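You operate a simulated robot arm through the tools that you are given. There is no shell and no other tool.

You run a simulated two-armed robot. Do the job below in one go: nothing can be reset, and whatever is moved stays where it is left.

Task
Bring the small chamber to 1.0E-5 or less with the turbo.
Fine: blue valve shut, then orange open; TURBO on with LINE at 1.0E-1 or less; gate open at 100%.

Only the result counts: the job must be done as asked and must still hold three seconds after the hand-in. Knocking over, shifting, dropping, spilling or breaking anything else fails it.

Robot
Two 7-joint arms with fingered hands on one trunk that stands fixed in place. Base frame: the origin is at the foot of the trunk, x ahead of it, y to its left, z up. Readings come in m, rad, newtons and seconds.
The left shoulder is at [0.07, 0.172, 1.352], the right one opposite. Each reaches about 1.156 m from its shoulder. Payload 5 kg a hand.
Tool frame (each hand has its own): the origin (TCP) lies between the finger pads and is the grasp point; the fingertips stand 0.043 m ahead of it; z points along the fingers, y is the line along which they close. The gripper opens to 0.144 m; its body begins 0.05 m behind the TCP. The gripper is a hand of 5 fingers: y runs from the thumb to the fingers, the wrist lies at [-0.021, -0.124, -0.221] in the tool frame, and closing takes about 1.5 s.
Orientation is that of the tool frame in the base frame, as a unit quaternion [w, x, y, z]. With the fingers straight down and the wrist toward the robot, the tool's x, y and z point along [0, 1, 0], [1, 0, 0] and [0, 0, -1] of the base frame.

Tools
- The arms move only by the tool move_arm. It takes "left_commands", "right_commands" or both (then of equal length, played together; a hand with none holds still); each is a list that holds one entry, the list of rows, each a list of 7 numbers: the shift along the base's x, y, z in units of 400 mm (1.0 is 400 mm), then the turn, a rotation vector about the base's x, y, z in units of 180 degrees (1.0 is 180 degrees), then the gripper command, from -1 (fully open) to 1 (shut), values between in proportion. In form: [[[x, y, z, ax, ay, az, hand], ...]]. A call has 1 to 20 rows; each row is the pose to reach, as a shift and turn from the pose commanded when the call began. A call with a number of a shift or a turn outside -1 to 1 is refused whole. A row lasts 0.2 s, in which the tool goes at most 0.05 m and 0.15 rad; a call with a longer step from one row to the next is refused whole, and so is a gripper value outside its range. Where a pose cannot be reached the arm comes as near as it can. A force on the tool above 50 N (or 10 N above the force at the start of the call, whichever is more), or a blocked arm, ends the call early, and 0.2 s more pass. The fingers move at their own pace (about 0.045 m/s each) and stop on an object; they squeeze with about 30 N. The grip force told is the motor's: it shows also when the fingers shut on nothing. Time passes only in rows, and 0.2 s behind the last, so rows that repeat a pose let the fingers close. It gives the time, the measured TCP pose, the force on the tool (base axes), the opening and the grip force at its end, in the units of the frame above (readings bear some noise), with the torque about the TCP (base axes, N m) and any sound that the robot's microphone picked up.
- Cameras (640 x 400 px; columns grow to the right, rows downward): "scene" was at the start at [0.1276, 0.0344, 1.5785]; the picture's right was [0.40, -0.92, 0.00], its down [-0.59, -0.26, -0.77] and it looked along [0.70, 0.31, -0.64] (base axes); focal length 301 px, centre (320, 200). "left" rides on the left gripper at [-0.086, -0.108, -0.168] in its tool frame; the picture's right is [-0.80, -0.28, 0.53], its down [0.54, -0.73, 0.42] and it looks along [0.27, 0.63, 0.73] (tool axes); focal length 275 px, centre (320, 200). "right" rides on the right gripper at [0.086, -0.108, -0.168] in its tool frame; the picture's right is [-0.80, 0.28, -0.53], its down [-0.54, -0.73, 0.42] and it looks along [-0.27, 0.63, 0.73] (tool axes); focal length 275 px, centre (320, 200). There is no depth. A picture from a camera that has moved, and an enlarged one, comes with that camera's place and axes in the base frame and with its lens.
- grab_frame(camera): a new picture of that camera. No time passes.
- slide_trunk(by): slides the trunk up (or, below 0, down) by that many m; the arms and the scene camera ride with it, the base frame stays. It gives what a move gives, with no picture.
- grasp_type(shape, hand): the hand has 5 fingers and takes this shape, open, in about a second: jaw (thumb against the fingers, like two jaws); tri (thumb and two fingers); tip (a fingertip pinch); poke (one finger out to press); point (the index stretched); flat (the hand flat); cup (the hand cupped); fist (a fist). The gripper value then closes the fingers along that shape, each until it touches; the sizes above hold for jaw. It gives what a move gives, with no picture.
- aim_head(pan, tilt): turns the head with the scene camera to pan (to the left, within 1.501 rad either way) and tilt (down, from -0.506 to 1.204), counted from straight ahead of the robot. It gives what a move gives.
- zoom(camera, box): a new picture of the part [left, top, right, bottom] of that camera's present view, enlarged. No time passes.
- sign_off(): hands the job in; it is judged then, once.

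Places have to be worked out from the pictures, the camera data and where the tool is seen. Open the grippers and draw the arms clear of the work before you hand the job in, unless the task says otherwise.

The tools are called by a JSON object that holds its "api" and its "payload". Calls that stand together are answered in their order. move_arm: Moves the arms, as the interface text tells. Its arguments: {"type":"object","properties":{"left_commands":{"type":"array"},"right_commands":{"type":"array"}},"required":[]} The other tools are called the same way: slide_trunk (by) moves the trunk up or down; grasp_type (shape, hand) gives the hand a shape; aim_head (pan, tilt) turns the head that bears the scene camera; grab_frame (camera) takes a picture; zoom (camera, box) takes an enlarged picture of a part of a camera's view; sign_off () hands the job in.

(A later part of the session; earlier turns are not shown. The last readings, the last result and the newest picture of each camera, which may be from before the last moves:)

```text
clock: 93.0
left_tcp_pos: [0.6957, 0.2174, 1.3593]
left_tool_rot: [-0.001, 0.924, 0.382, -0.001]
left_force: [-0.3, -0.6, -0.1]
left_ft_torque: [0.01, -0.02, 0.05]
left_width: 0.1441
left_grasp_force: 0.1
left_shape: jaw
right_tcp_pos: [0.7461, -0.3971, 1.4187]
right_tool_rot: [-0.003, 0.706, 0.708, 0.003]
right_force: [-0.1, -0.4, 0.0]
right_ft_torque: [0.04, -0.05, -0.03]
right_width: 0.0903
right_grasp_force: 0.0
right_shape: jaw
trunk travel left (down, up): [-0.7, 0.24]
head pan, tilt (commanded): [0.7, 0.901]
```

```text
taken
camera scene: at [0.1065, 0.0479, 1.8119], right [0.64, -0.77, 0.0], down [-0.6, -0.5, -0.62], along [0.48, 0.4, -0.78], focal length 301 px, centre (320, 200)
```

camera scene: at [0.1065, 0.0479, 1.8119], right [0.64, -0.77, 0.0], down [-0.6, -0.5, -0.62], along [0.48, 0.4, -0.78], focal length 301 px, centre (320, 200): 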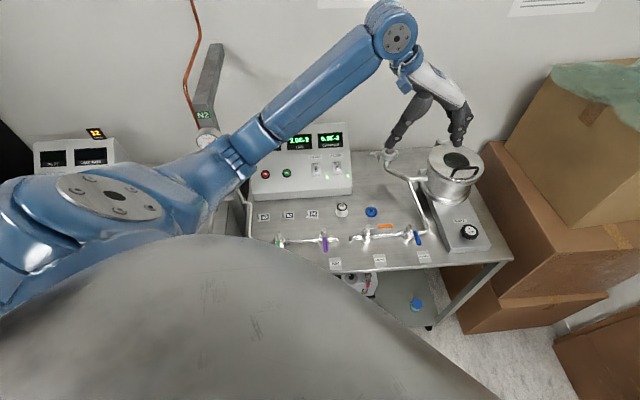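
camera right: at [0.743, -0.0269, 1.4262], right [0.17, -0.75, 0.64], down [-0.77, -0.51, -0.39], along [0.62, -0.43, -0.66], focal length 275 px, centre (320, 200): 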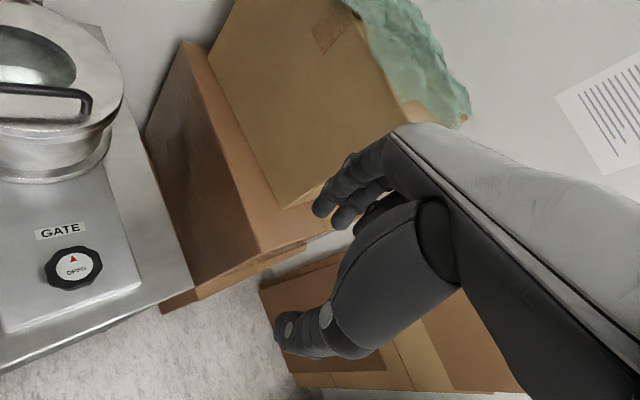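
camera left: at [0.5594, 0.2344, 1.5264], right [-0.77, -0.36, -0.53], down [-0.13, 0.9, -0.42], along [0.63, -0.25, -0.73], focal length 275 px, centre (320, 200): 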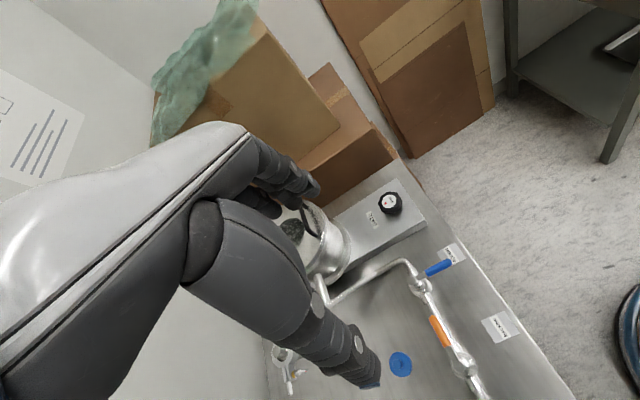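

The left hand moves freely. I zoom on the knob from the left camera and on the display.

{"api": "zoom", "payload": {"camera": "left", "box": [350, 170, 430, 230]}}

{"api": "zoom", "payload": {"camera": "scene", "box": [240, 110, 500, 270]}}

```text
6.67 times, centred on (390, 200) of left
camera zoom: at [0.5594, 0.2344, 1.5264], right [-0.77, -0.36, -0.53], down [-0.13, 0.9, -0.42], along [0.63, -0.25, -0.73], focal length 1835 px, centre (-147, 200)
```

zoom: 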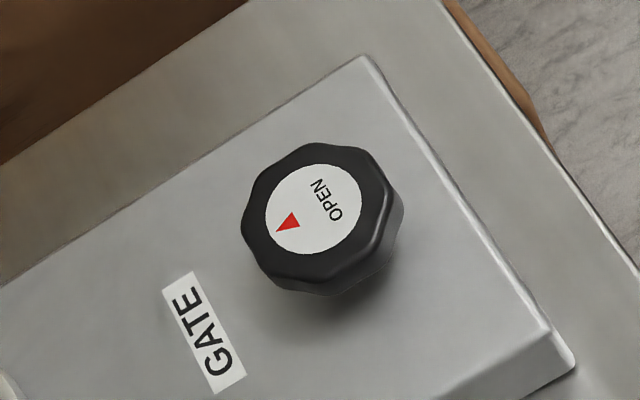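

```text
2.46 times, centred on (370, 190) of scene
camera zoom: at [0.1065, 0.0479, 1.8119], right [0.64, -0.77, 0.0], down [-0.6, -0.5, -0.62], along [0.48, 0.4, -0.78], focal length 741 px, centre (197, 225)
```

zoom: 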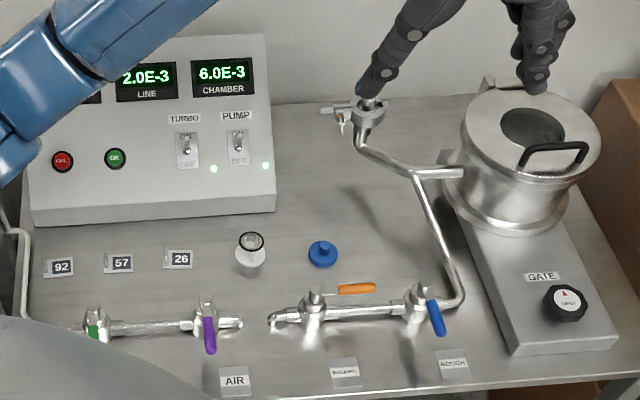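

Knob centre ≈(0.8436,0.0127), face z≈0.965, about 0.055–0.06 m wide. I bring the left hand over the knob (yaw -45°, jaws ~0.09 m open).

{"api": "move_arm", "payload": {"left_commands": [[[0.04, -0.064, -0.06, 0, 0, 0, -0.3], [0.09, -0.128, -0.12, 0, 0, 0, -0.3], [0.14, -0.193, -0.19, 0, 0, 0, -0.3], [0.185, -0.257, -0.26, 0, 0, 0, -0.3], [0.23, -0.321, -0.34, 0, 0, 0, -0.3], [0.28, -0.385, -0.42, 0, 0, 0, -0.3], [0.325, -0.45, -0.51, 0, 0, 0, -0.3], [0.37, -0.514, -0.6, 0, 0, 0, -0.3], [0.37, -0.514, -0.6, 0, 0, 0, -0.3]]]}}

{"api": "grab_frame", "payload": {"camera": "left"}}

{"api": "grab_frame", "payload": {"camera": "scene"}}

```text
clock: 95.0
left_tcp_pos: [0.8475, 0.0129, 1.1207]
left_tool_rot: [0.0, 0.923, 0.384, -0.002]
left_force: [-1.3, 0.8, 0.8]
left_ft_torque: [-0.01, -0.03, -0.02]
left_width: 0.094
left_grasp_force: 0.1
left_shape: jaw
right_tcp_pos: [0.747, -0.396, 1.4191]
right_tool_rot: [-0.002, 0.705, 0.709, 0.002]
right_force: [-0.2, 0.2, -0.7]
right_ft_torque: [-0.03, -0.02, -0.01]
right_width: 0.0901
right_grasp_force: 0.1
right_shape: jaw
trunk travel left (down, up): [-0.7, 0.24]
head pan, tilt (commanded): [0.7, 0.901]
```

```text
taken
camera left: at [0.7096, 0.0296, 1.2869], right [-0.76, -0.36, -0.53], down [-0.13, 0.9, -0.42], along [0.63, -0.25, -0.73], focal length 275 px, centre (320, 200)
```

left: 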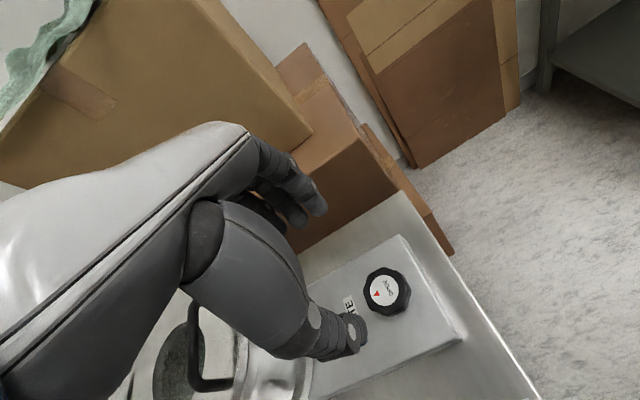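

```text
taken
camera scene: at [0.1072, 0.0492, 1.8118], right [0.64, -0.77, 0.0], down [-0.6, -0.5, -0.62], along [0.48, 0.4, -0.78], focal length 301 px, centre (320, 200)
```

scene: 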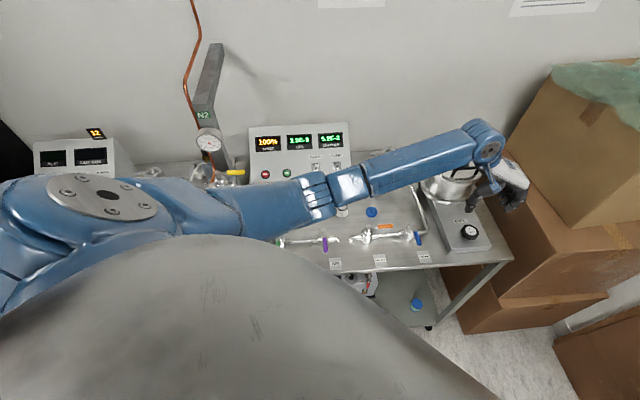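

SPEED shows 100%. I check the alignment of the jaws over the knob with a zoom before descending.

{"api": "zoom", "payload": {"camera": "left", "box": [290, 160, 450, 380]}}

{"api": "zoom", "payload": {"camera": "scene", "box": [400, 130, 560, 270]}}

{"api": "zoom", "payload": {"camera": "scene", "box": [240, 110, 440, 260]}}

```text
1.82 times, centred on (370, 270) of left
camera zoom: at [0.7096, 0.0296, 1.2869], right [-0.76, -0.36, -0.53], down [-0.13, 0.9, -0.42], along [0.63, -0.25, -0.73], focal length 500 px, centre (229, 73)
```

zoom: 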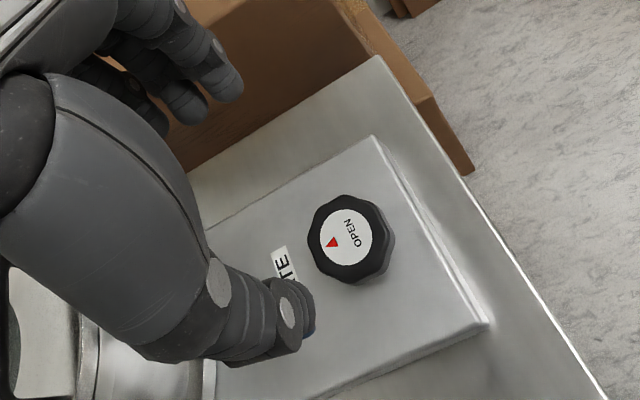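

```text
2.86 times, centred on (480, 200) of scene
camera zoom: at [0.1072, 0.0492, 1.8118], right [0.64, -0.77, 0.0], down [-0.6, -0.5, -0.62], along [0.48, 0.4, -0.78], focal length 860 px, centre (-137, 200)
```

zoom: 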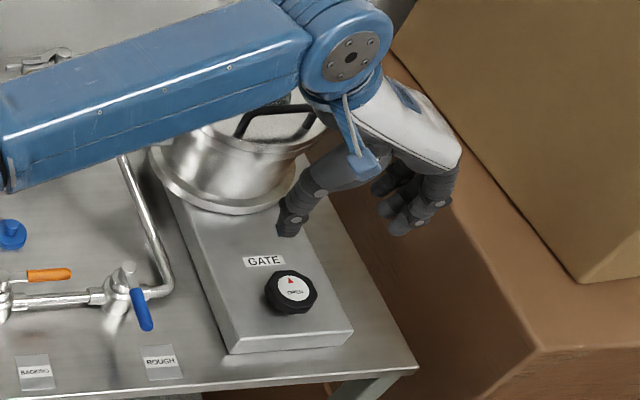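

```text
2.67 times, centred on (340, 185) of scene
camera zoom: at [0.1072, 0.0492, 1.8118], right [0.64, -0.77, 0.0], down [-0.6, -0.5, -0.62], along [0.48, 0.4, -0.78], focal length 803 px, centre (267, 240)
```

zoom: 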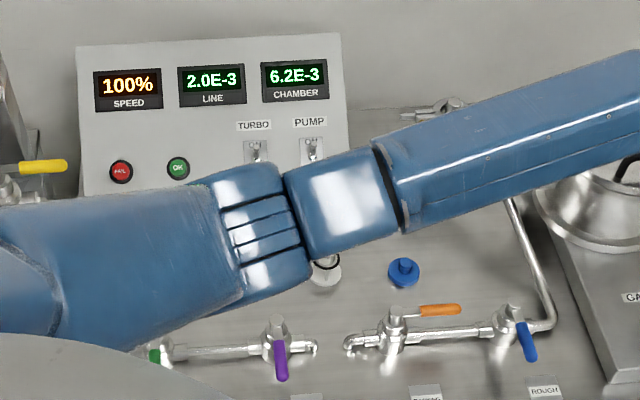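

Turbo at 100%, LINE 2.0E-3, CHAMBER 6.2E-3. I descend with the open jaws around the knob to TCP z≈0.989.

{"api": "move_arm", "payload": {"left_commands": [[[-0.005, 0.001, -0.1, 0, 0, 0, -0.3], [-0.01, 0.0015, -0.2, 0, 0, 0, -0.3], [-0.01, 0.0015, -0.29, 0, 0, 0, -0.3], [-0.01, 0.0015, -0.329, 0, 0, 0, -0.3], [-0.01, 0.0015, -0.329, 0, 0, 0, -0.3]]]}}

{"api": "grab_frame", "payload": {"camera": "left"}}

{"api": "zoom", "payload": {"camera": "scene", "box": [400, 130, 560, 270]}}

```text
clock: 96.2
left_tcp_pos: [0.8409, 0.0102, 0.9889]
left_tool_rot: [-0.001, 0.923, 0.384, -0.002]
left_force: [-0.6, -0.2, -0.3]
left_ft_torque: [-0.01, -0.02, -0.02]
left_width: 0.0941
left_grasp_force: 0.1
left_shape: jaw
right_tcp_pos: [0.7475, -0.3958, 1.4196]
right_tool_rot: [-0.003, 0.705, 0.709, 0.003]
right_force: [-0.4, -0.7, -0.2]
right_ft_torque: [0.03, -0.03, -0.01]
right_width: 0.0901
right_grasp_force: 0.0
right_shape: jaw
trunk travel left (down, up): [-0.7, 0.24]
head pan, tilt (commanded): [0.7, 0.901]
```

```text
taken
camera left: at [0.7035, 0.027, 1.158], right [-0.76, -0.36, -0.53], down [-0.13, 0.9, -0.42], along [0.63, -0.25, -0.73], focal length 275 px, centre (320, 200)
```

left: 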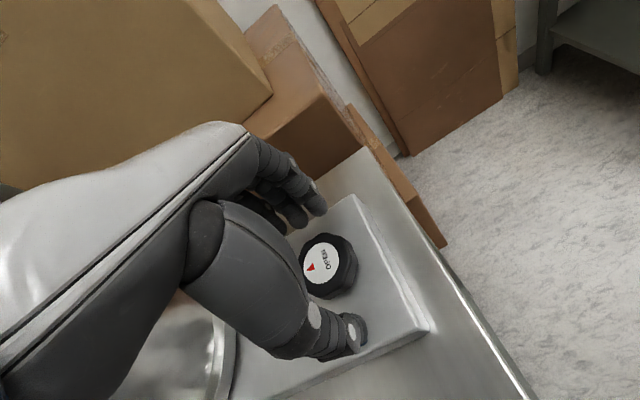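

```text
2.86 times, centred on (480, 200) of scene
camera zoom: at [0.1076, 0.0484, 1.8118], right [0.64, -0.77, 0.0], down [-0.6, -0.5, -0.62], along [0.47, 0.4, -0.78], focal length 860 px, centre (-137, 200)
```

zoom: 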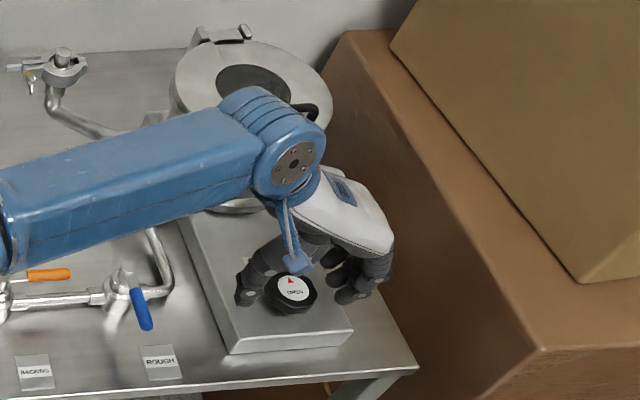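

The knob sits between thumb and fingers. I close the hand on it.

{"api": "move_arm", "payload": {"left_commands": [[[0, 0, 0, 0, 0, 0, 0.2], [0, 0, 0, 0, 0, 0, 0.6], [0, 0, 0, 0, 0, 0, 1], [0, 0, 0, 0, 0, 0, 1], [0, 0, 0, 0, 0, 0, 1], [0, 0, 0, 0, 0, 0, 1], [0, 0, 0, 0, 0, 0, 1]]]}}

{"api": "grab_frame", "payload": {"camera": "left"}}

{"api": "zoom", "payload": {"camera": "scene", "box": [440, 180, 540, 260]}}

```text
clock: 97.8
left_tcp_pos: [0.8397, 0.0111, 0.9916]
left_tool_rot: [-0.001, 0.923, 0.384, -0.002]
left_force: [-3.4, 2.7, -1.8]
left_ft_torque: [0.03, 0.08, 0.04]
left_width: 0.0464
left_grasp_force: 29.8
left_shape: jaw
right_tcp_pos: [0.7476, -0.396, 1.4194]
right_tool_rot: [-0.002, 0.705, 0.709, 0.002]
right_force: [1.1, -1.1, 0.8]
right_ft_torque: [-0.02, 0.0, 0.02]
right_width: 0.0903
right_grasp_force: 0.1
right_shape: jaw
trunk travel left (down, up): [-0.7, 0.24]
head pan, tilt (commanded): [0.7, 0.901]
```

```text
taken
camera left: at [0.703, 0.0277, 1.1579], right [-0.77, -0.36, -0.53], down [-0.13, 0.9, -0.42], along [0.63, -0.25, -0.73], focal length 275 px, centre (320, 200)
```

left: 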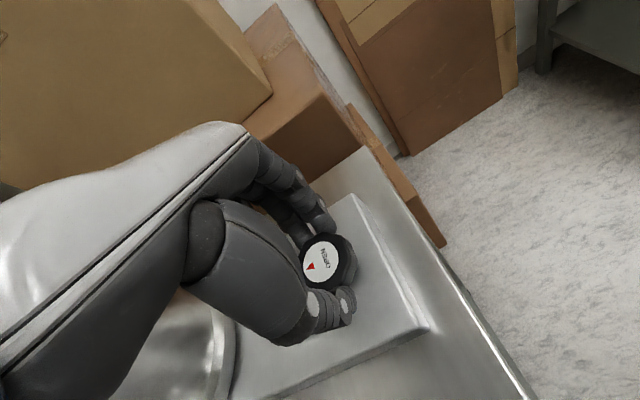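

```text
5.00 times, centred on (490, 220) of scene
camera zoom: at [0.1071, 0.049, 1.8118], right [0.64, -0.76, 0.0], down [-0.6, -0.5, -0.62], along [0.47, 0.4, -0.78], focal length 1505 px, centre (-530, 100)
```

zoom: 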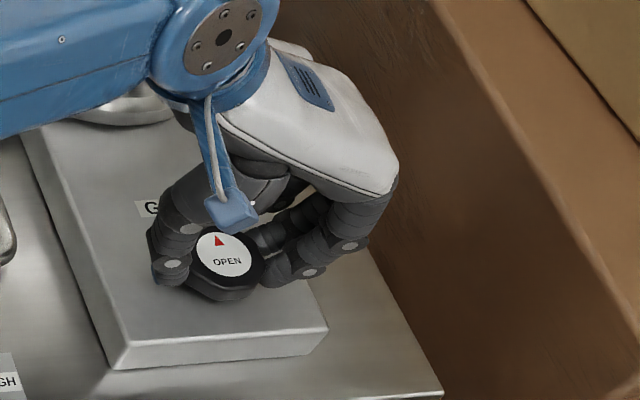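

Gripped (width 0.046 m, 30 N). I turn counter-clockwise 20° first and watch torque and pointer.

{"api": "move_arm", "payload": {"left_commands": [[[0, 0, 0, 0, 0, 0.037, 1], [0, 0, 0, 0, 0, 0.074, 1], [0, 0, 0, 0, 0, 0.111, 1]]]}}

{"api": "zoom", "payload": {"camera": "scene", "box": [440, 180, 540, 260]}}

{"api": "zoom", "payload": {"camera": "left", "box": [260, 200, 400, 320]}}

{"api": "zoom", "payload": {"camera": "scene", "box": [240, 110, 440, 260]}}

```text
clock: 98.5
left_tcp_pos: [0.8406, 0.0111, 0.9917]
left_tool_rot: [-0.001, 0.843, 0.538, -0.001]
left_force: [1.1, -5.9, 0.9]
left_ft_torque: [-0.26, -0.14, -0.03]
left_width: 0.0458
left_grasp_force: 30.2
left_shape: jaw
right_tcp_pos: [0.7462, -0.3965, 1.4181]
right_tool_rot: [-0.002, 0.706, 0.708, 0.003]
right_force: [-0.4, 0.4, -0.8]
right_ft_torque: [0.03, 0.01, 0.01]
right_width: 0.0903
right_grasp_force: 0.0
right_shape: jaw
trunk travel left (down, up): [-0.7, 0.24]
head pan, tilt (commanded): [0.7, 0.901]
```

```text
5.00 times, centred on (490, 220) of scene
camera zoom: at [0.1072, 0.0474, 1.8119], right [0.64, -0.77, 0.0], down [-0.6, -0.5, -0.62], along [0.48, 0.4, -0.78], focal length 1505 px, centre (-530, 100)
```

zoom: 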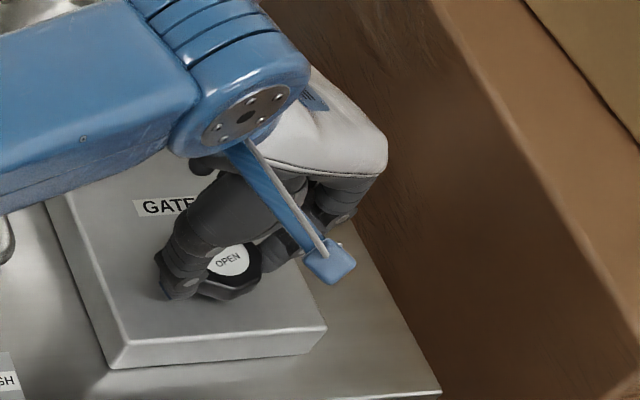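

```text
3.33 times, centred on (330, 260) of left
camera zoom: at [0.706, -0.0197, 1.1577], right [-0.59, -0.6, -0.53], down [-0.43, 0.8, -0.42], along [0.68, -0.02, -0.73], focal length 918 px, centre (287, 0)
```

zoom: 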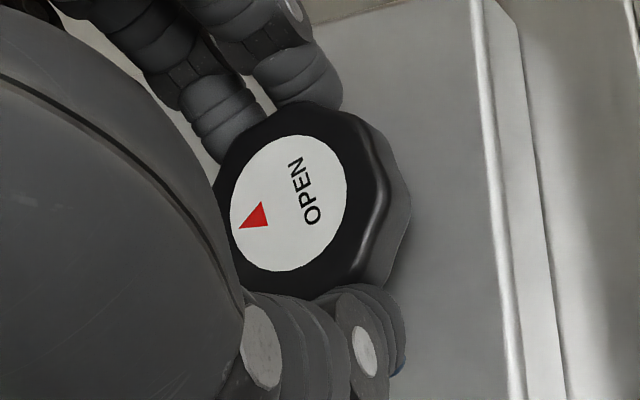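

```text
2.67 times, centred on (340, 185) of scene
camera zoom: at [0.1072, 0.0474, 1.8119], right [0.64, -0.77, 0.0], down [-0.6, -0.5, -0.62], along [0.48, 0.4, -0.78], focal length 803 px, centre (267, 240)
```

zoom: 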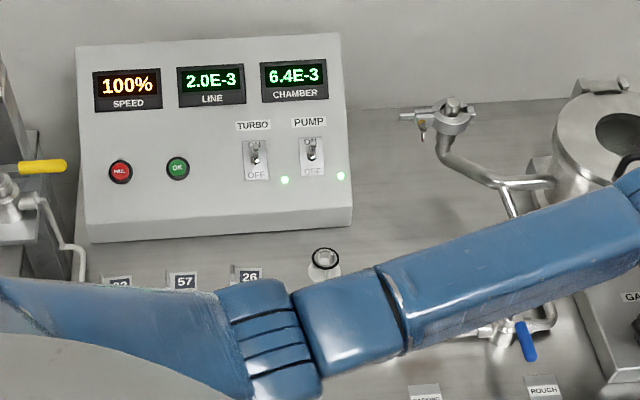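

The knob turns with the hand, little torque; pressure unchanged yet. I continue counter-clockwise another 45°.

{"api": "move_arm", "payload": {"left_commands": [[[0, 0, 0, 0, 0, 0.042, 1], [0, 0, 0, 0, 0, 0.084, 1], [0, 0, 0, 0, 0, 0.125, 1], [0, 0, 0, 0, 0, 0.167, 1], [0, 0, 0, 0, 0, 0.209, 1], [0, 0, 0, 0, 0, 0.25, 1]]]}}

{"api": "zoom", "payload": {"camera": "left", "box": [260, 200, 400, 320]}}

{"api": "grab_frame", "payload": {"camera": "scene"}}

{"api": "zoom", "payload": {"camera": "scene", "box": [240, 110, 440, 260]}}

```text
clock: 100.0
left_tcp_pos: [0.8406, 0.0134, 0.9904]
left_tool_rot: [0.002, 0.572, 0.82, -0.001]
left_force: [7.3, -9.0, 9.4]
left_ft_torque: [-0.25, -0.41, -0.07]
left_width: 0.0461
left_grasp_force: 29.8
left_shape: jaw
right_tcp_pos: [0.7472, -0.3977, 1.4185]
right_tool_rot: [-0.003, 0.705, 0.709, 0.002]
right_force: [-1.2, -0.4, 0.3]
right_ft_torque: [0.0, 0.03, 0.03]
right_width: 0.09
right_grasp_force: 0.0
right_shape: jaw
trunk travel left (down, up): [-0.7, 0.24]
head pan, tilt (commanded): [0.7, 0.901]
```

```text
3.33 times, centred on (330, 260) of left
camera zoom: at [0.7692, -0.1037, 1.1573], right [0.01, -0.85, -0.53], down [-0.87, 0.26, -0.42], along [0.5, 0.47, -0.73], focal length 918 px, centre (287, 0)
```

zoom: 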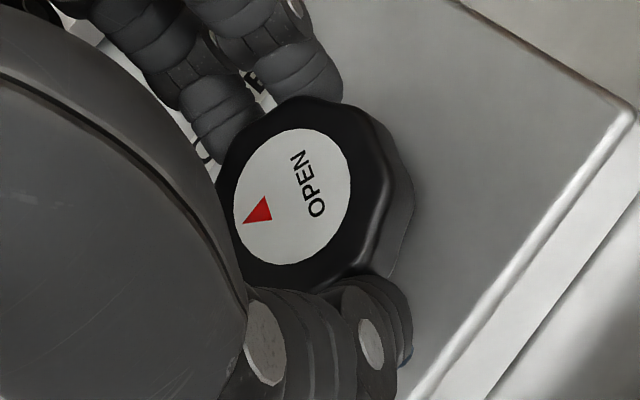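

```text
taken
camera scene: at [0.1075, 0.0465, 1.8119], right [0.64, -0.76, 0.0], down [-0.6, -0.5, -0.62], along [0.47, 0.4, -0.78], focal length 301 px, centre (320, 200)
```

scene: 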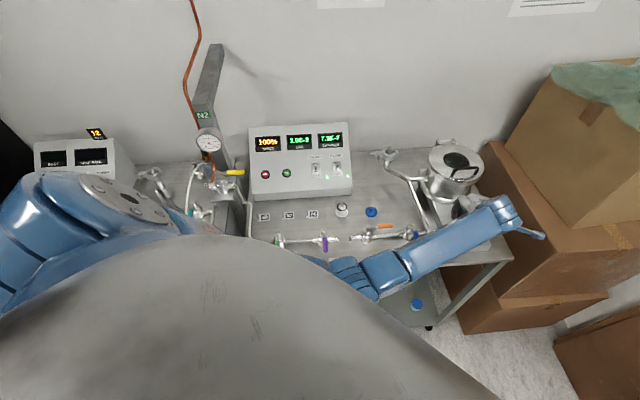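

```text
2.67 times, centred on (340, 185) of scene
camera zoom: at [0.1075, 0.0465, 1.8119], right [0.64, -0.76, 0.0], down [-0.6, -0.5, -0.62], along [0.47, 0.4, -0.78], focal length 803 px, centre (267, 240)
```

zoom: 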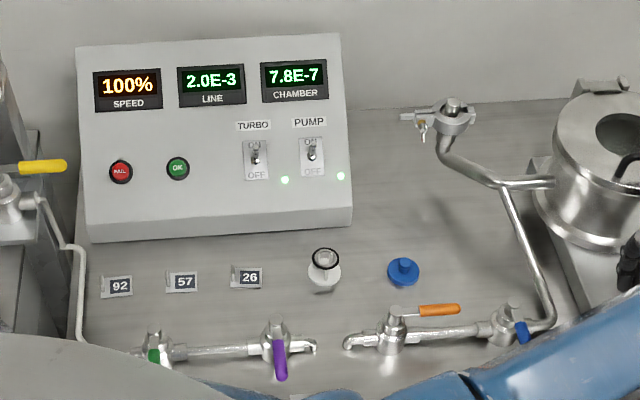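

CHAMBER reads 7.8E-7 — the gate is opening (65° turned). To have the gate fully open I turn on gently up to ~25° more, watching the torque.

{"api": "move_arm", "payload": {"left_commands": [[[0, 0, 0, 0, 0, 0.035, 1], [0, 0, 0, 0, 0, 0.07, 1], [0, 0, 0, 0, 0, 0.105, 1], [0, 0, 0, 0, 0, 0.139, 1]]]}}

{"api": "zoom", "payload": {"camera": "left", "box": [260, 200, 400, 320]}}

{"api": "grab_frame", "payload": {"camera": "scene"}}

{"api": "zoom", "payload": {"camera": "scene", "box": [240, 110, 440, 260]}}

```text
clock: 101.2
left_tcp_pos: [0.85, 0.0645, 0.9805]
left_tool_rot: [-0.008, 0.368, 0.93, 0.026]
left_force: [-0.2, 0.2, 1.4]
left_ft_torque: [0.04, 0.0, -0.01]
left_width: 0.034
left_grasp_force: 30.1
left_shape: jaw
right_tcp_pos: [0.7439, -0.4032, 1.4196]
right_tool_rot: [-0.003, 0.707, 0.707, 0.002]
right_force: [0.6, -0.2, -0.1]
right_ft_torque: [0.07, -0.01, 0.02]
right_width: 0.0901
right_grasp_force: 0.1
right_shape: jaw
trunk travel left (down, up): [-0.7, 0.24]
head pan, tilt (commanded): [0.7, 0.901]
stopped in row 4 (left hand): the arm was blocked; the commanded pose is now the measured one
```

```text
3.33 times, centred on (330, 260) of left
camera zoom: at [0.8373, -0.081, 1.1394], right [0.39, -0.72, -0.57], down [-0.89, -0.13, -0.43], along [0.24, 0.68, -0.7], focal length 918 px, centre (287, 0)
```

zoom: 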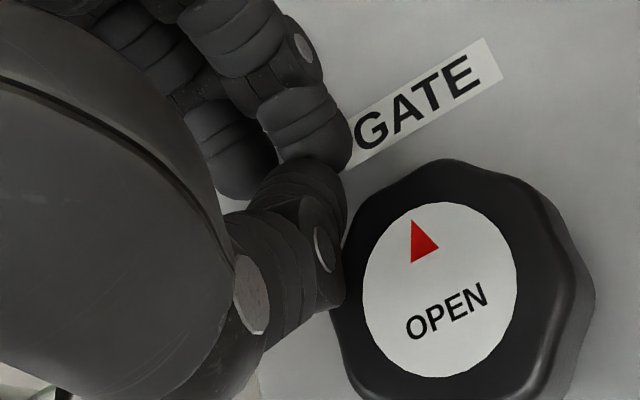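

```text
taken
camera scene: at [0.1064, 0.0454, 1.8119], right [0.64, -0.76, 0.0], down [-0.6, -0.5, -0.62], along [0.48, 0.4, -0.78], focal length 301 px, centre (320, 200)
```

scene: 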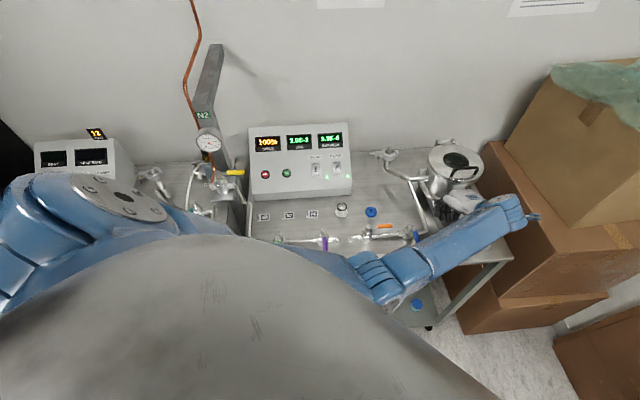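

```text
2.67 times, centred on (340, 185) of scene
camera zoom: at [0.1064, 0.0454, 1.8119], right [0.64, -0.76, 0.0], down [-0.6, -0.5, -0.62], along [0.48, 0.4, -0.78], focal length 803 px, centre (267, 240)
```

zoom: 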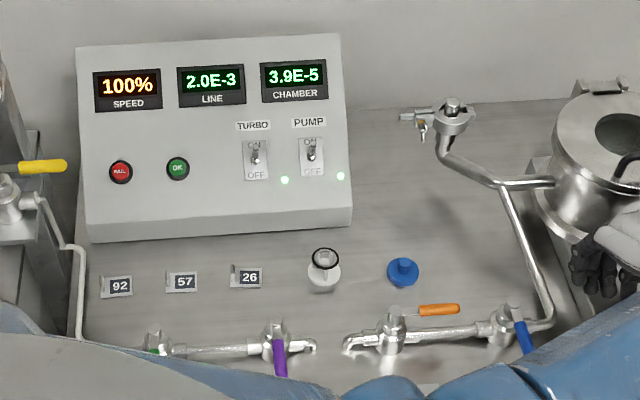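

The arm hit its limit at yaw ≈+45° and slipped, dragging the knob back (chamber rising again, 3.9E-5). I lift the hand, turn it back to yaw -60° above the knob and reopen the jaws for another stroke.

{"api": "move_arm", "payload": {"left_commands": [[[0, 0, 0.08, 0, 0, 0, 1], [0, 0, 0.16, 0, 0, 0, 1], [0, 0, 0.24, 0, 0, 0, 1], [0, 0, 0.3, 0, 0, 0, 0.5], [-0.001, -0.009, 0.3, -0.0008, 0.0012, -0.0424, -0.3], [-0.002, -0.018, 0.3, -0.0015, 0.0024, -0.0848, -0.3], [-0.003, -0.027, 0.3, -0.0023, 0.0036, -0.1272, -0.3], [-0.005, -0.036, 0.3, -0.003, 0.0049, -0.1695, -0.3], [-0.006, -0.046, 0.3, -0.0038, 0.0061, -0.2119, -0.3], [-0.007, -0.055, 0.3, -0.0045, 0.0073, -0.2543, -0.3], [-0.008, -0.064, 0.3, -0.0053, 0.0085, -0.2967, -0.3], [-0.009, -0.073, 0.3, -0.0061, 0.0097, -0.3391, -0.3], [-0.01, -0.082, 0.3, -0.0068, 0.0109, -0.3815, -0.3], [-0.011, -0.091, 0.3, -0.0076, 0.0121, -0.4239, -0.3], [-0.013, -0.1, 0.3, -0.0083, 0.0134, -0.4662, -0.3], [-0.014, -0.109, 0.3, -0.0091, 0.0146, -0.5086, -0.3], [-0.015, -0.118, 0.3, -0.0098, 0.0158, -0.551, -0.3], [-0.016, -0.1275, 0.3, -0.0106, 0.017, -0.5934, -0.3], [-0.016, -0.1275, 0.3, -0.0106, 0.017, -0.5934, -0.3]]]}}

{"api": "grab_frame", "payload": {"camera": "left"}}

{"api": "grab_frame", "payload": {"camera": "scene"}}

{"api": "zoom", "payload": {"camera": "scene", "box": [240, 110, 440, 260]}}

```text
clock: 105.2
left_tcp_pos: [0.8408, 0.0133, 1.0985]
left_tool_rot: [-0.004, 0.967, 0.257, -0.002]
left_force: [0.3, 0.7, -0.2]
left_ft_torque: [0.01, 0.0, 0.01]
left_width: 0.0932
left_grasp_force: 0.1
left_shape: jaw
right_tcp_pos: [0.7457, -0.3982, 1.4196]
right_tool_rot: [-0.003, 0.706, 0.708, 0.003]
right_force: [-0.2, -0.5, 0.2]
right_ft_torque: [-0.02, 0.0, 0.0]
right_width: 0.0903
right_grasp_force: 0.0
right_shape: jaw
trunk travel left (down, up): [-0.7, 0.24]
head pan, tilt (commanded): [0.7, 0.901]
```

```text
taken
camera left: at [0.7135, 0.0644, 1.2664], right [-0.83, -0.15, -0.53], down [0.11, 0.9, -0.42], along [0.54, -0.41, -0.74], focal length 275 px, centre (320, 200)
```

left: 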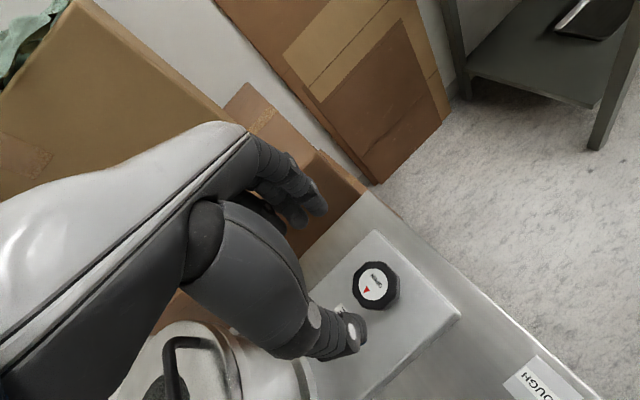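

```text
taken
camera scene: at [0.1072, 0.0486, 1.8118], right [0.64, -0.76, 0.0], down [-0.6, -0.5, -0.62], along [0.47, 0.4, -0.78], focal length 301 px, centre (320, 200)
```

scene: 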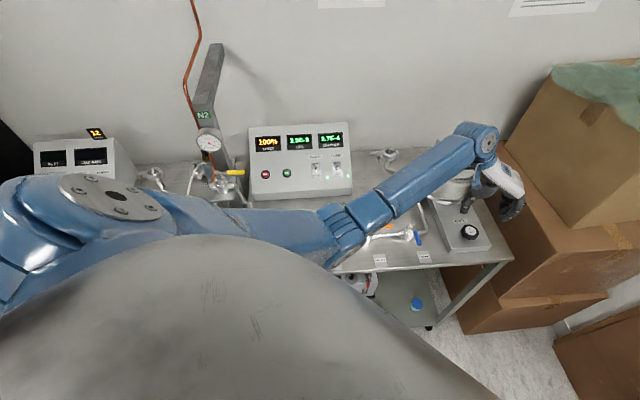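

```text
2.67 times, centred on (340, 185) of scene
camera zoom: at [0.1072, 0.0486, 1.8118], right [0.64, -0.76, 0.0], down [-0.6, -0.5, -0.62], along [0.47, 0.4, -0.78], focal length 803 px, centre (267, 240)
```

zoom: 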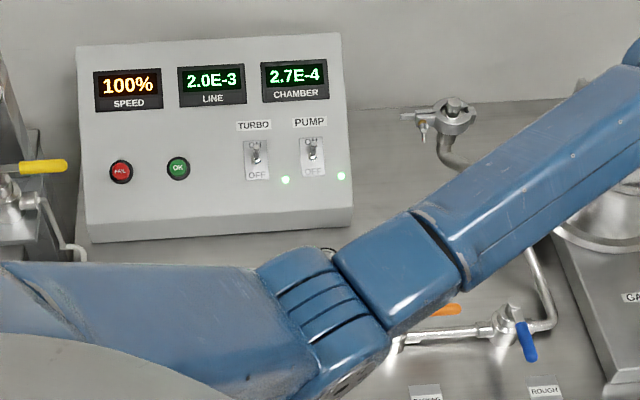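

The left hand is above the knob at yaw -60°. I zoom to read the knob's angle and position.

{"api": "zoom", "payload": {"camera": "left", "box": [320, 240, 440, 330]}}

{"api": "zoom", "payload": {"camera": "scene", "box": [430, 200, 510, 260]}}

```text
4.44 times, centred on (380, 285) of left
camera zoom: at [0.7135, 0.0644, 1.2664], right [-0.83, -0.15, -0.53], down [0.11, 0.9, -0.42], along [0.54, -0.41, -0.74], focal length 1224 px, centre (53, -178)
```

zoom: 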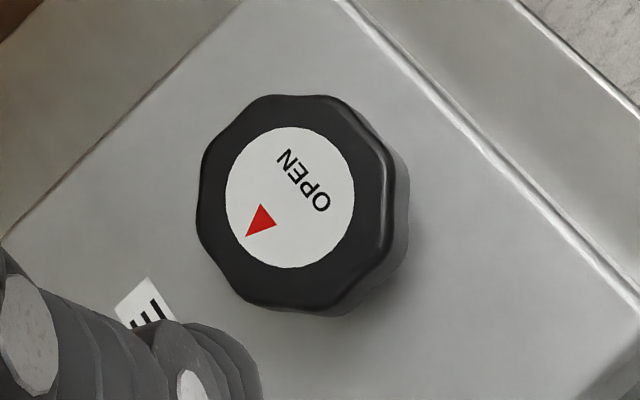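

```text
6.67 times, centred on (470, 230) of scene
camera zoom: at [0.1072, 0.0486, 1.8118], right [0.64, -0.76, 0.0], down [-0.6, -0.5, -0.62], along [0.47, 0.4, -0.78], focal length 2006 px, centre (-680, 0)
```

zoom: 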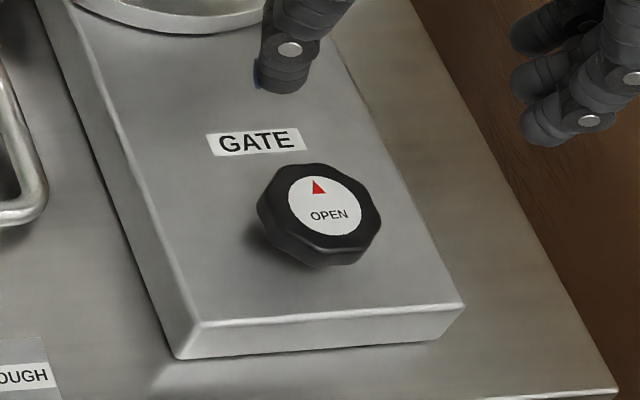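

The knob is back near its closed mark; centre confirmed at (0.844,0.013). I descend, grip at yaw -60°.

{"api": "move_arm", "payload": {"left_commands": [[[0.0075, 0, -0.1, 0, 0, 0, -0.3], [0.0075, 0, -0.2, 0, 0, 0, -0.3], [0.0075, 0, -0.274, 0, 0, 0, -0.3], [0.0075, 0, -0.274, 0, 0, 0, 0.2], [0.0075, 0, -0.274, 0, 0, 0, 0.6], [0.0075, 0, -0.274, 0, 0, 0, 1], [0.0075, 0, -0.274, 0, 0, 0, 1], [0.0075, 0, -0.274, 0, 0, 0, 1], [0.0075, 0, -0.274, 0, 0, 0, 1], [0.0075, 0, -0.274, 0, 0, 0, 1]]]}}

{"api": "zoom", "payload": {"camera": "left", "box": [240, 180, 420, 340]}}

{"api": "zoom", "payload": {"camera": "scene", "box": [400, 140, 540, 270]}}

```text
clock: 107.3
left_tcp_pos: [0.8443, 0.0118, 0.9877]
left_tool_rot: [-0.005, 0.966, 0.258, -0.002]
left_force: [-2.8, 3.3, -1.6]
left_ft_torque: [0.03, 0.02, -0.02]
left_width: 0.0455
left_grasp_force: 30.4
left_shape: jaw
right_tcp_pos: [0.7451, -0.3968, 1.4203]
right_tool_rot: [-0.002, 0.706, 0.709, 0.002]
right_force: [-0.2, 1.1, -0.5]
right_ft_torque: [-0.01, -0.02, 0.0]
right_width: 0.0901
right_grasp_force: 0.1
right_shape: jaw
trunk travel left (down, up): [-0.7, 0.24]
head pan, tilt (commanded): [0.7, 0.901]
```

```text
2.50 times, centred on (330, 260) of left
camera zoom: at [0.716, 0.0635, 1.1565], right [-0.84, -0.15, -0.53], down [0.11, 0.9, -0.42], along [0.54, -0.4, -0.74], focal length 688 px, centre (295, 50)
```

zoom: 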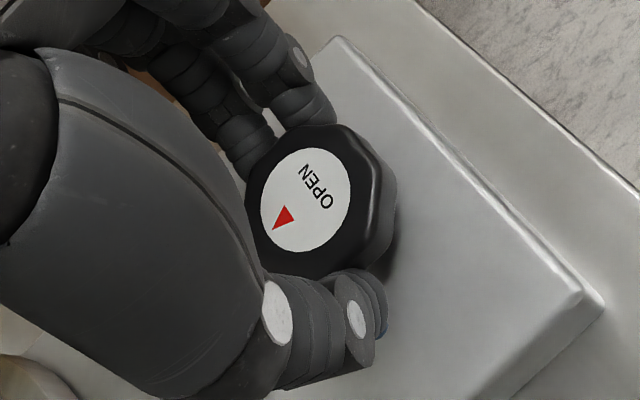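

```text
3.08 times, centred on (470, 205) of scene
camera zoom: at [0.1073, 0.0492, 1.8118], right [0.64, -0.76, 0.0], down [-0.6, -0.51, -0.62], along [0.47, 0.4, -0.78], focal length 926 px, centre (-142, 185)
```

zoom: 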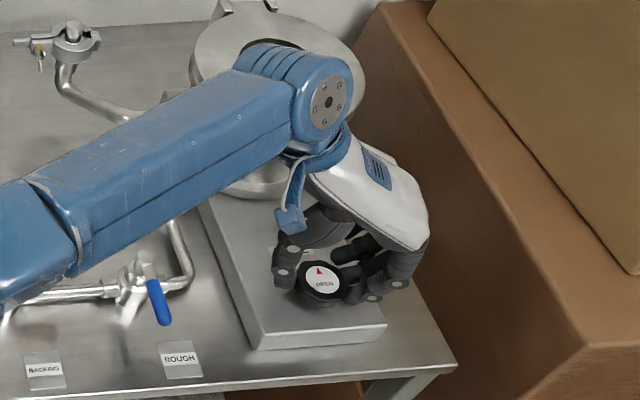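

Gripped again (30 N, 0.0455 m). I turn counter-clockwise 72° in small steps to yaw ≈+12°, staying inside the range that worked.

{"api": "move_arm", "payload": {"left_commands": [[[0, 0, 0, 0, 0, 0.04, 1], [0, 0, 0, 0, 0, 0.08, 1], [0, 0, 0, 0, 0, 0.12, 1], [0, 0, 0, 0, 0, 0.16, 1], [0, 0, 0, 0, 0, 0.2, 1], [0, 0, 0, 0, 0, 0.24, 1], [0, 0, 0, 0, 0, 0.28, 1], [0, 0, 0, 0, 0, 0.32, 1], [0, 0, 0, 0, 0, 0.36, 1], [0, 0, 0, 0, 0, 0.4, 1]]]}}

{"api": "zoom", "payload": {"camera": "left", "box": [240, 180, 420, 340]}}

{"api": "zoom", "payload": {"camera": "scene", "box": [240, 110, 540, 290]}}

```text
clock: 109.5
left_tcp_pos: [0.845, 0.0134, 0.9889]
left_tool_rot: [-0.003, 0.629, 0.777, -0.002]
left_force: [-3.5, 1.7, -1.4]
left_ft_torque: [0.07, 0.06, -0.07]
left_width: 0.045
left_grasp_force: 29.9
left_shape: jaw
right_tcp_pos: [0.7452, -0.3984, 1.4173]
right_tool_rot: [-0.002, 0.707, 0.708, 0.002]
right_force: [-0.2, 0.0, 0.0]
right_ft_torque: [0.03, -0.03, -0.01]
right_width: 0.0901
right_grasp_force: 0.0
right_shape: jaw
trunk travel left (down, up): [-0.7, 0.24]
head pan, tilt (commanded): [0.7, 0.901]
```

```text
2.50 times, centred on (330, 260) of left
camera zoom: at [0.7571, -0.091, 1.1559], right [-0.12, -0.84, -0.53], down [-0.83, 0.38, -0.42], along [0.55, 0.39, -0.74], focal length 688 px, centre (295, 50)
```

zoom: 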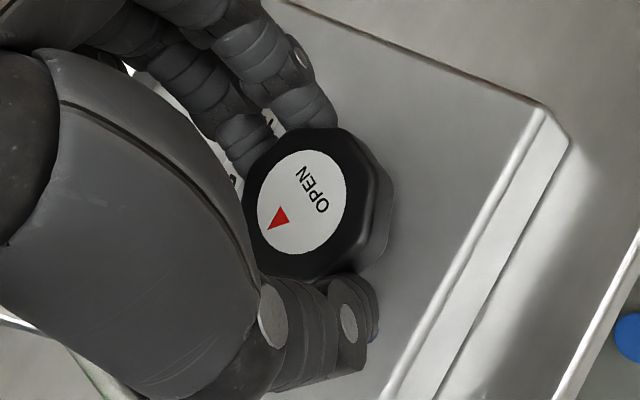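

```text
2.13 times, centred on (390, 200) of scene
camera zoom: at [0.1065, 0.0478, 1.8119], right [0.64, -0.77, 0.0], down [-0.6, -0.5, -0.62], along [0.48, 0.4, -0.78], focal length 642 px, centre (171, 200)
```

zoom: 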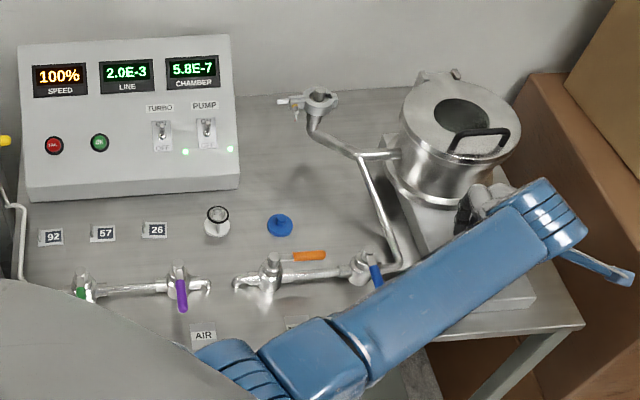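

CHAMBER 5.8E-7 at 72°, torque is small. I open the jaws, lift off, and turn the hand back to yaw -50° above the knob for a second stroke.

{"api": "move_arm", "payload": {"left_commands": [[[0, 0, 0, 0, 0, 0, 0.5], [0, 0, 0, 0, 0, 0, 0], [0, 0, 0, 0, 0, 0, -0.3], [0, 0, 0, 0, 0, 0, -0.3], [0, 0, 0, 0, 0, 0, -0.3], [0, 0, 0.07, 0, 0, 0, -0.3], [0, 0, 0.14, 0, 0, 0, -0.3], [0, 0, 0.2, 0, 0, 0, -0.3], [0, 0, 0.25, 0, 0, -0.04, -0.3], [0, 0, 0.25, 0, 0, -0.08, -0.3], [0, 0, 0.25, 0, 0, -0.12, -0.3], [0, 0, 0.25, 0, 0, -0.16, -0.3], [0, 0, 0.25, 0, 0, -0.2, -0.3], [0, 0, 0.25, 0, 0, -0.24, -0.3], [0, 0, 0.25, 0, 0, -0.28, -0.3], [0, 0, 0.25, 0, 0, -0.32, -0.3], [0, 0, 0.25, 0, 0, -0.345, -0.3], [0, 0, 0.25, 0, 0, -0.345, -0.3]]]}}

{"api": "zoom", "payload": {"camera": "left", "box": [300, 220, 440, 340]}}

{"api": "zoom", "payload": {"camera": "scene", "box": [430, 200, 510, 260]}}

{"api": "zoom", "payload": {"camera": "scene", "box": [240, 110, 440, 260]}}

```text
clock: 113.3
left_tcp_pos: [0.8455, 0.0141, 1.0879]
left_tool_rot: [-0.004, 0.94, 0.34, -0.002]
left_force: [-0.3, -0.8, -0.9]
left_ft_torque: [0.01, -0.01, 0.0]
left_width: 0.0931
left_grasp_force: 0.1
left_shape: jaw
right_tcp_pos: [0.7472, -0.399, 1.418]
right_tool_rot: [-0.002, 0.706, 0.708, 0.002]
right_force: [0.1, 0.2, 0.0]
right_ft_torque: [0.01, 0.03, 0.0]
right_width: 0.0902
right_grasp_force: 0.0
right_shape: jaw
trunk travel left (down, up): [-0.7, 0.24]
head pan, tilt (commanded): [0.7, 0.901]
```

```text
3.33 times, centred on (370, 280) of left
camera zoom: at [0.7101, 0.0416, 1.2562], right [-0.8, -0.29, -0.53], down [-0.05, 0.91, -0.42], along [0.6, -0.31, -0.74], focal length 918 px, centre (153, -67)
```

zoom: 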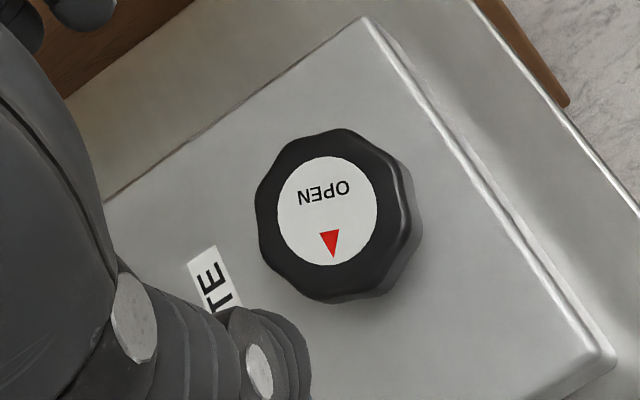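

```text
6.67 times, centred on (470, 230) of scene
camera zoom: at [0.1073, 0.0486, 1.8118], right [0.64, -0.76, 0.0], down [-0.6, -0.5, -0.62], along [0.47, 0.4, -0.78], focal length 2006 px, centre (-680, 0)
```

zoom: 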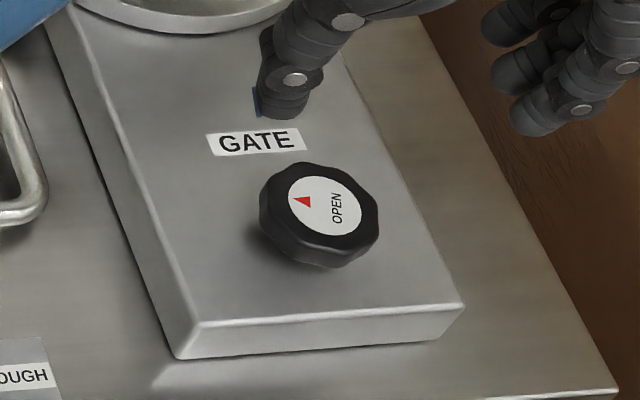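

```text
2.67 times, centred on (340, 185) of scene
camera zoom: at [0.1073, 0.0486, 1.8118], right [0.64, -0.76, 0.0], down [-0.6, -0.5, -0.62], along [0.47, 0.4, -0.78], focal length 803 px, centre (267, 240)
```

zoom: 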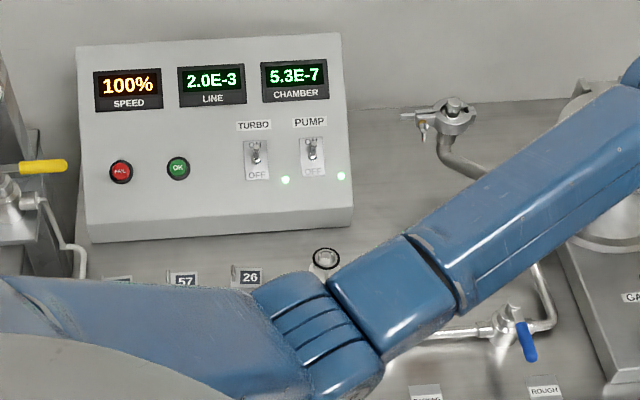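

CHAMBER holds at 5.3E-7 with the knob ~75° open. To be sure the gate is fully open I grip once more and turn it the last part to its stop.

{"api": "move_arm", "payload": {"left_commands": [[[-0.003, -0.002, -0.1, 0, 0, 0, -0.3], [-0.003, -0.002, -0.2, 0, 0, 0, -0.3], [-0.003, -0.002, -0.247, 0, 0, 0, -0.3], [-0.003, -0.002, -0.247, 0, 0, 0, 0.2], [-0.003, -0.002, -0.247, 0, 0, 0, 0.6], [-0.003, -0.002, -0.247, 0, 0, 0, 1], [-0.003, -0.002, -0.247, 0, 0, 0, 1], [-0.003, -0.002, -0.247, 0, 0, 0, 1], [-0.003, -0.002, -0.247, 0, 0, 0, 1], [-0.003, -0.002, -0.247, 0, 0, 0, 1]]]}}

{"api": "zoom", "payload": {"camera": "left", "box": [240, 180, 420, 340]}}

```text
clock: 115.5
left_tcp_pos: [0.8422, 0.0121, 0.9912]
left_tool_rot: [-0.006, 0.94, 0.34, -0.003]
left_force: [-3.4, 2.9, -1.5]
left_ft_torque: [0.04, 0.04, 0.02]
left_width: 0.0461
left_grasp_force: 30.2
left_shape: jaw
right_tcp_pos: [0.7463, -0.3965, 1.4182]
right_tool_rot: [-0.002, 0.706, 0.708, 0.002]
right_force: [-0.7, -0.2, -0.5]
right_ft_torque: [-0.01, 0.01, 0.01]
right_width: 0.0904
right_grasp_force: 0.1
right_shape: jaw
trunk travel left (down, up): [-0.7, 0.24]
head pan, tilt (commanded): [0.7, 0.901]
```

```text
2.50 times, centred on (330, 260) of left
camera zoom: at [0.7072, 0.0403, 1.1584], right [-0.8, -0.29, -0.53], down [-0.05, 0.91, -0.42], along [0.6, -0.31, -0.74], focal length 688 px, centre (295, 50)
```

zoom: 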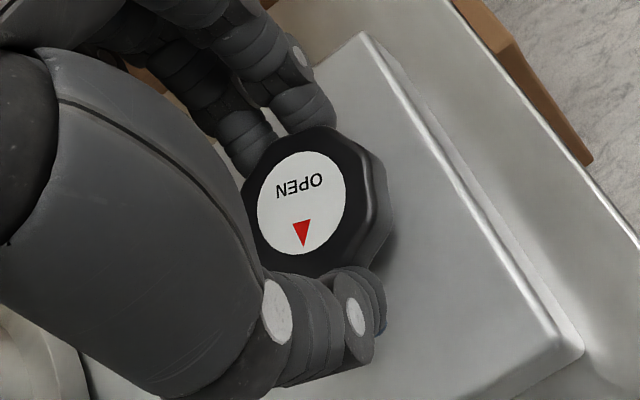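

Gripped again. I turn 30° further counter-clockwise and watch for the stop.

{"api": "move_arm", "payload": {"left_commands": [[[0, 0, 0, 0, 0, 0.033, 1], [0, 0, 0, 0, 0, 0.066, 1], [0, 0, 0, 0, 0, 0.1, 1], [0, 0, 0, 0, 0, 0.133, 1], [0, 0, 0, 0, 0, 0.167, 1]]]}}

{"api": "zoom", "payload": {"camera": "left", "box": [240, 180, 420, 340]}}

{"api": "zoom", "payload": {"camera": "scene", "box": [240, 110, 440, 260]}}

```text
clock: 116.8
left_tcp_pos: [0.8437, 0.0118, 0.9909]
left_tool_rot: [-0.004, 0.82, 0.572, -0.002]
left_force: [-8.8, 4.3, -0.9]
left_ft_torque: [0.13, 0.26, -0.02]
left_width: 0.0458
left_grasp_force: 30.0
left_shape: jaw
right_tcp_pos: [0.7451, -0.3981, 1.4204]
right_tool_rot: [-0.003, 0.706, 0.708, 0.003]
right_force: [-0.2, -0.5, 0.3]
right_ft_torque: [-0.02, 0.02, 0.01]
right_width: 0.0901
right_grasp_force: 0.1
right_shape: jaw
trunk travel left (down, up): [-0.7, 0.24]
head pan, tilt (commanded): [0.7, 0.901]
```

```text
2.50 times, centred on (330, 260) of left
camera zoom: at [0.7129, -0.0311, 1.1582], right [-0.54, -0.65, -0.53], down [-0.5, 0.76, -0.42], along [0.67, 0.04, -0.74], focal length 688 px, centre (295, 50)
```

zoom: 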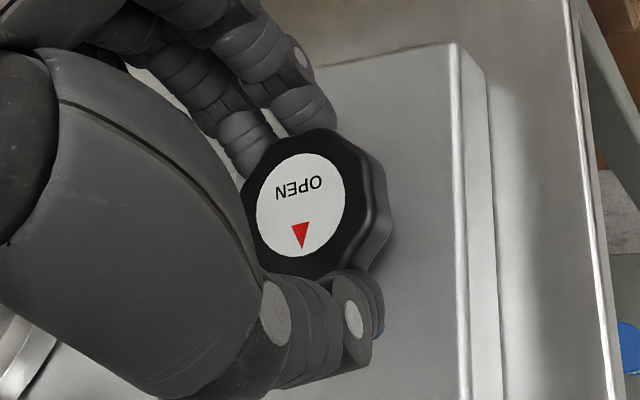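

```text
2.67 times, centred on (340, 185) of scene
camera zoom: at [0.1063, 0.0488, 1.8118], right [0.64, -0.76, 0.0], down [-0.6, -0.5, -0.62], along [0.48, 0.4, -0.78], focal length 803 px, centre (267, 240)
```

zoom: 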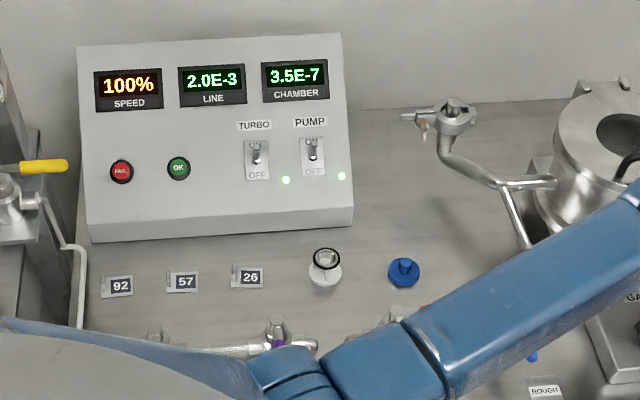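

The knob follows with no stop yet and pressure fell to 3.5E-7, so the gate opens further. I turn another 33°.

{"api": "move_arm", "payload": {"left_commands": [[[0, 0, 0, 0, 0, 0.037, 1], [0, 0, 0, 0, 0, 0.074, 1], [0, 0, 0, 0, 0, 0.11, 1], [0, 0, 0, 0, 0, 0.147, 1], [0, 0, 0, 0, 0, 0.183, 1]]]}}

{"api": "zoom", "payload": {"camera": "left", "box": [240, 180, 420, 340]}}

{"api": "zoom", "payload": {"camera": "scene", "box": [240, 110, 440, 260]}}

```text
clock: 118.0
left_tcp_pos: [0.8439, 0.0154, 0.9907]
left_tool_rot: [-0.004, 0.623, 0.782, 0.001]
left_force: [-0.8, -8.2, 4.0]
left_ft_torque: [-0.3, 0.05, -0.03]
left_width: 0.0459
left_grasp_force: 29.3
left_shape: jaw
right_tcp_pos: [0.7431, -0.4021, 1.4187]
right_tool_rot: [-0.003, 0.706, 0.708, 0.003]
right_force: [-0.7, -0.4, 0.5]
right_ft_torque: [0.08, -0.04, -0.02]
right_width: 0.0903
right_grasp_force: 0.1
right_shape: jaw
trunk travel left (down, up): [-0.7, 0.24]
head pan, tilt (commanded): [0.7, 0.901]
```

```text
2.50 times, centred on (330, 260) of left
camera zoom: at [0.7575, -0.0927, 1.1568], right [-0.1, -0.84, -0.54], down [-0.83, 0.37, -0.42], along [0.55, 0.41, -0.73], focal length 688 px, centre (295, 50)
```

zoom: 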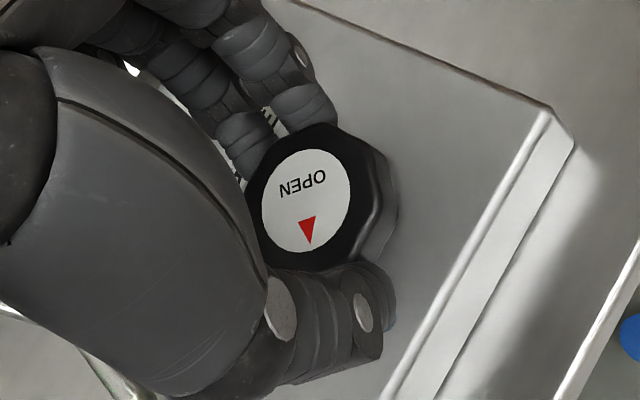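

```text
2.67 times, centred on (340, 185) of scene
camera zoom: at [0.105, 0.0451, 1.8122], right [0.64, -0.77, 0.0], down [-0.6, -0.5, -0.62], along [0.48, 0.4, -0.78], focal length 803 px, centre (267, 240)
```

zoom: 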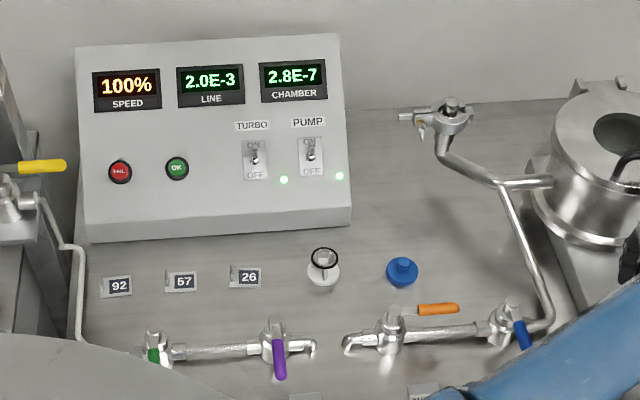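

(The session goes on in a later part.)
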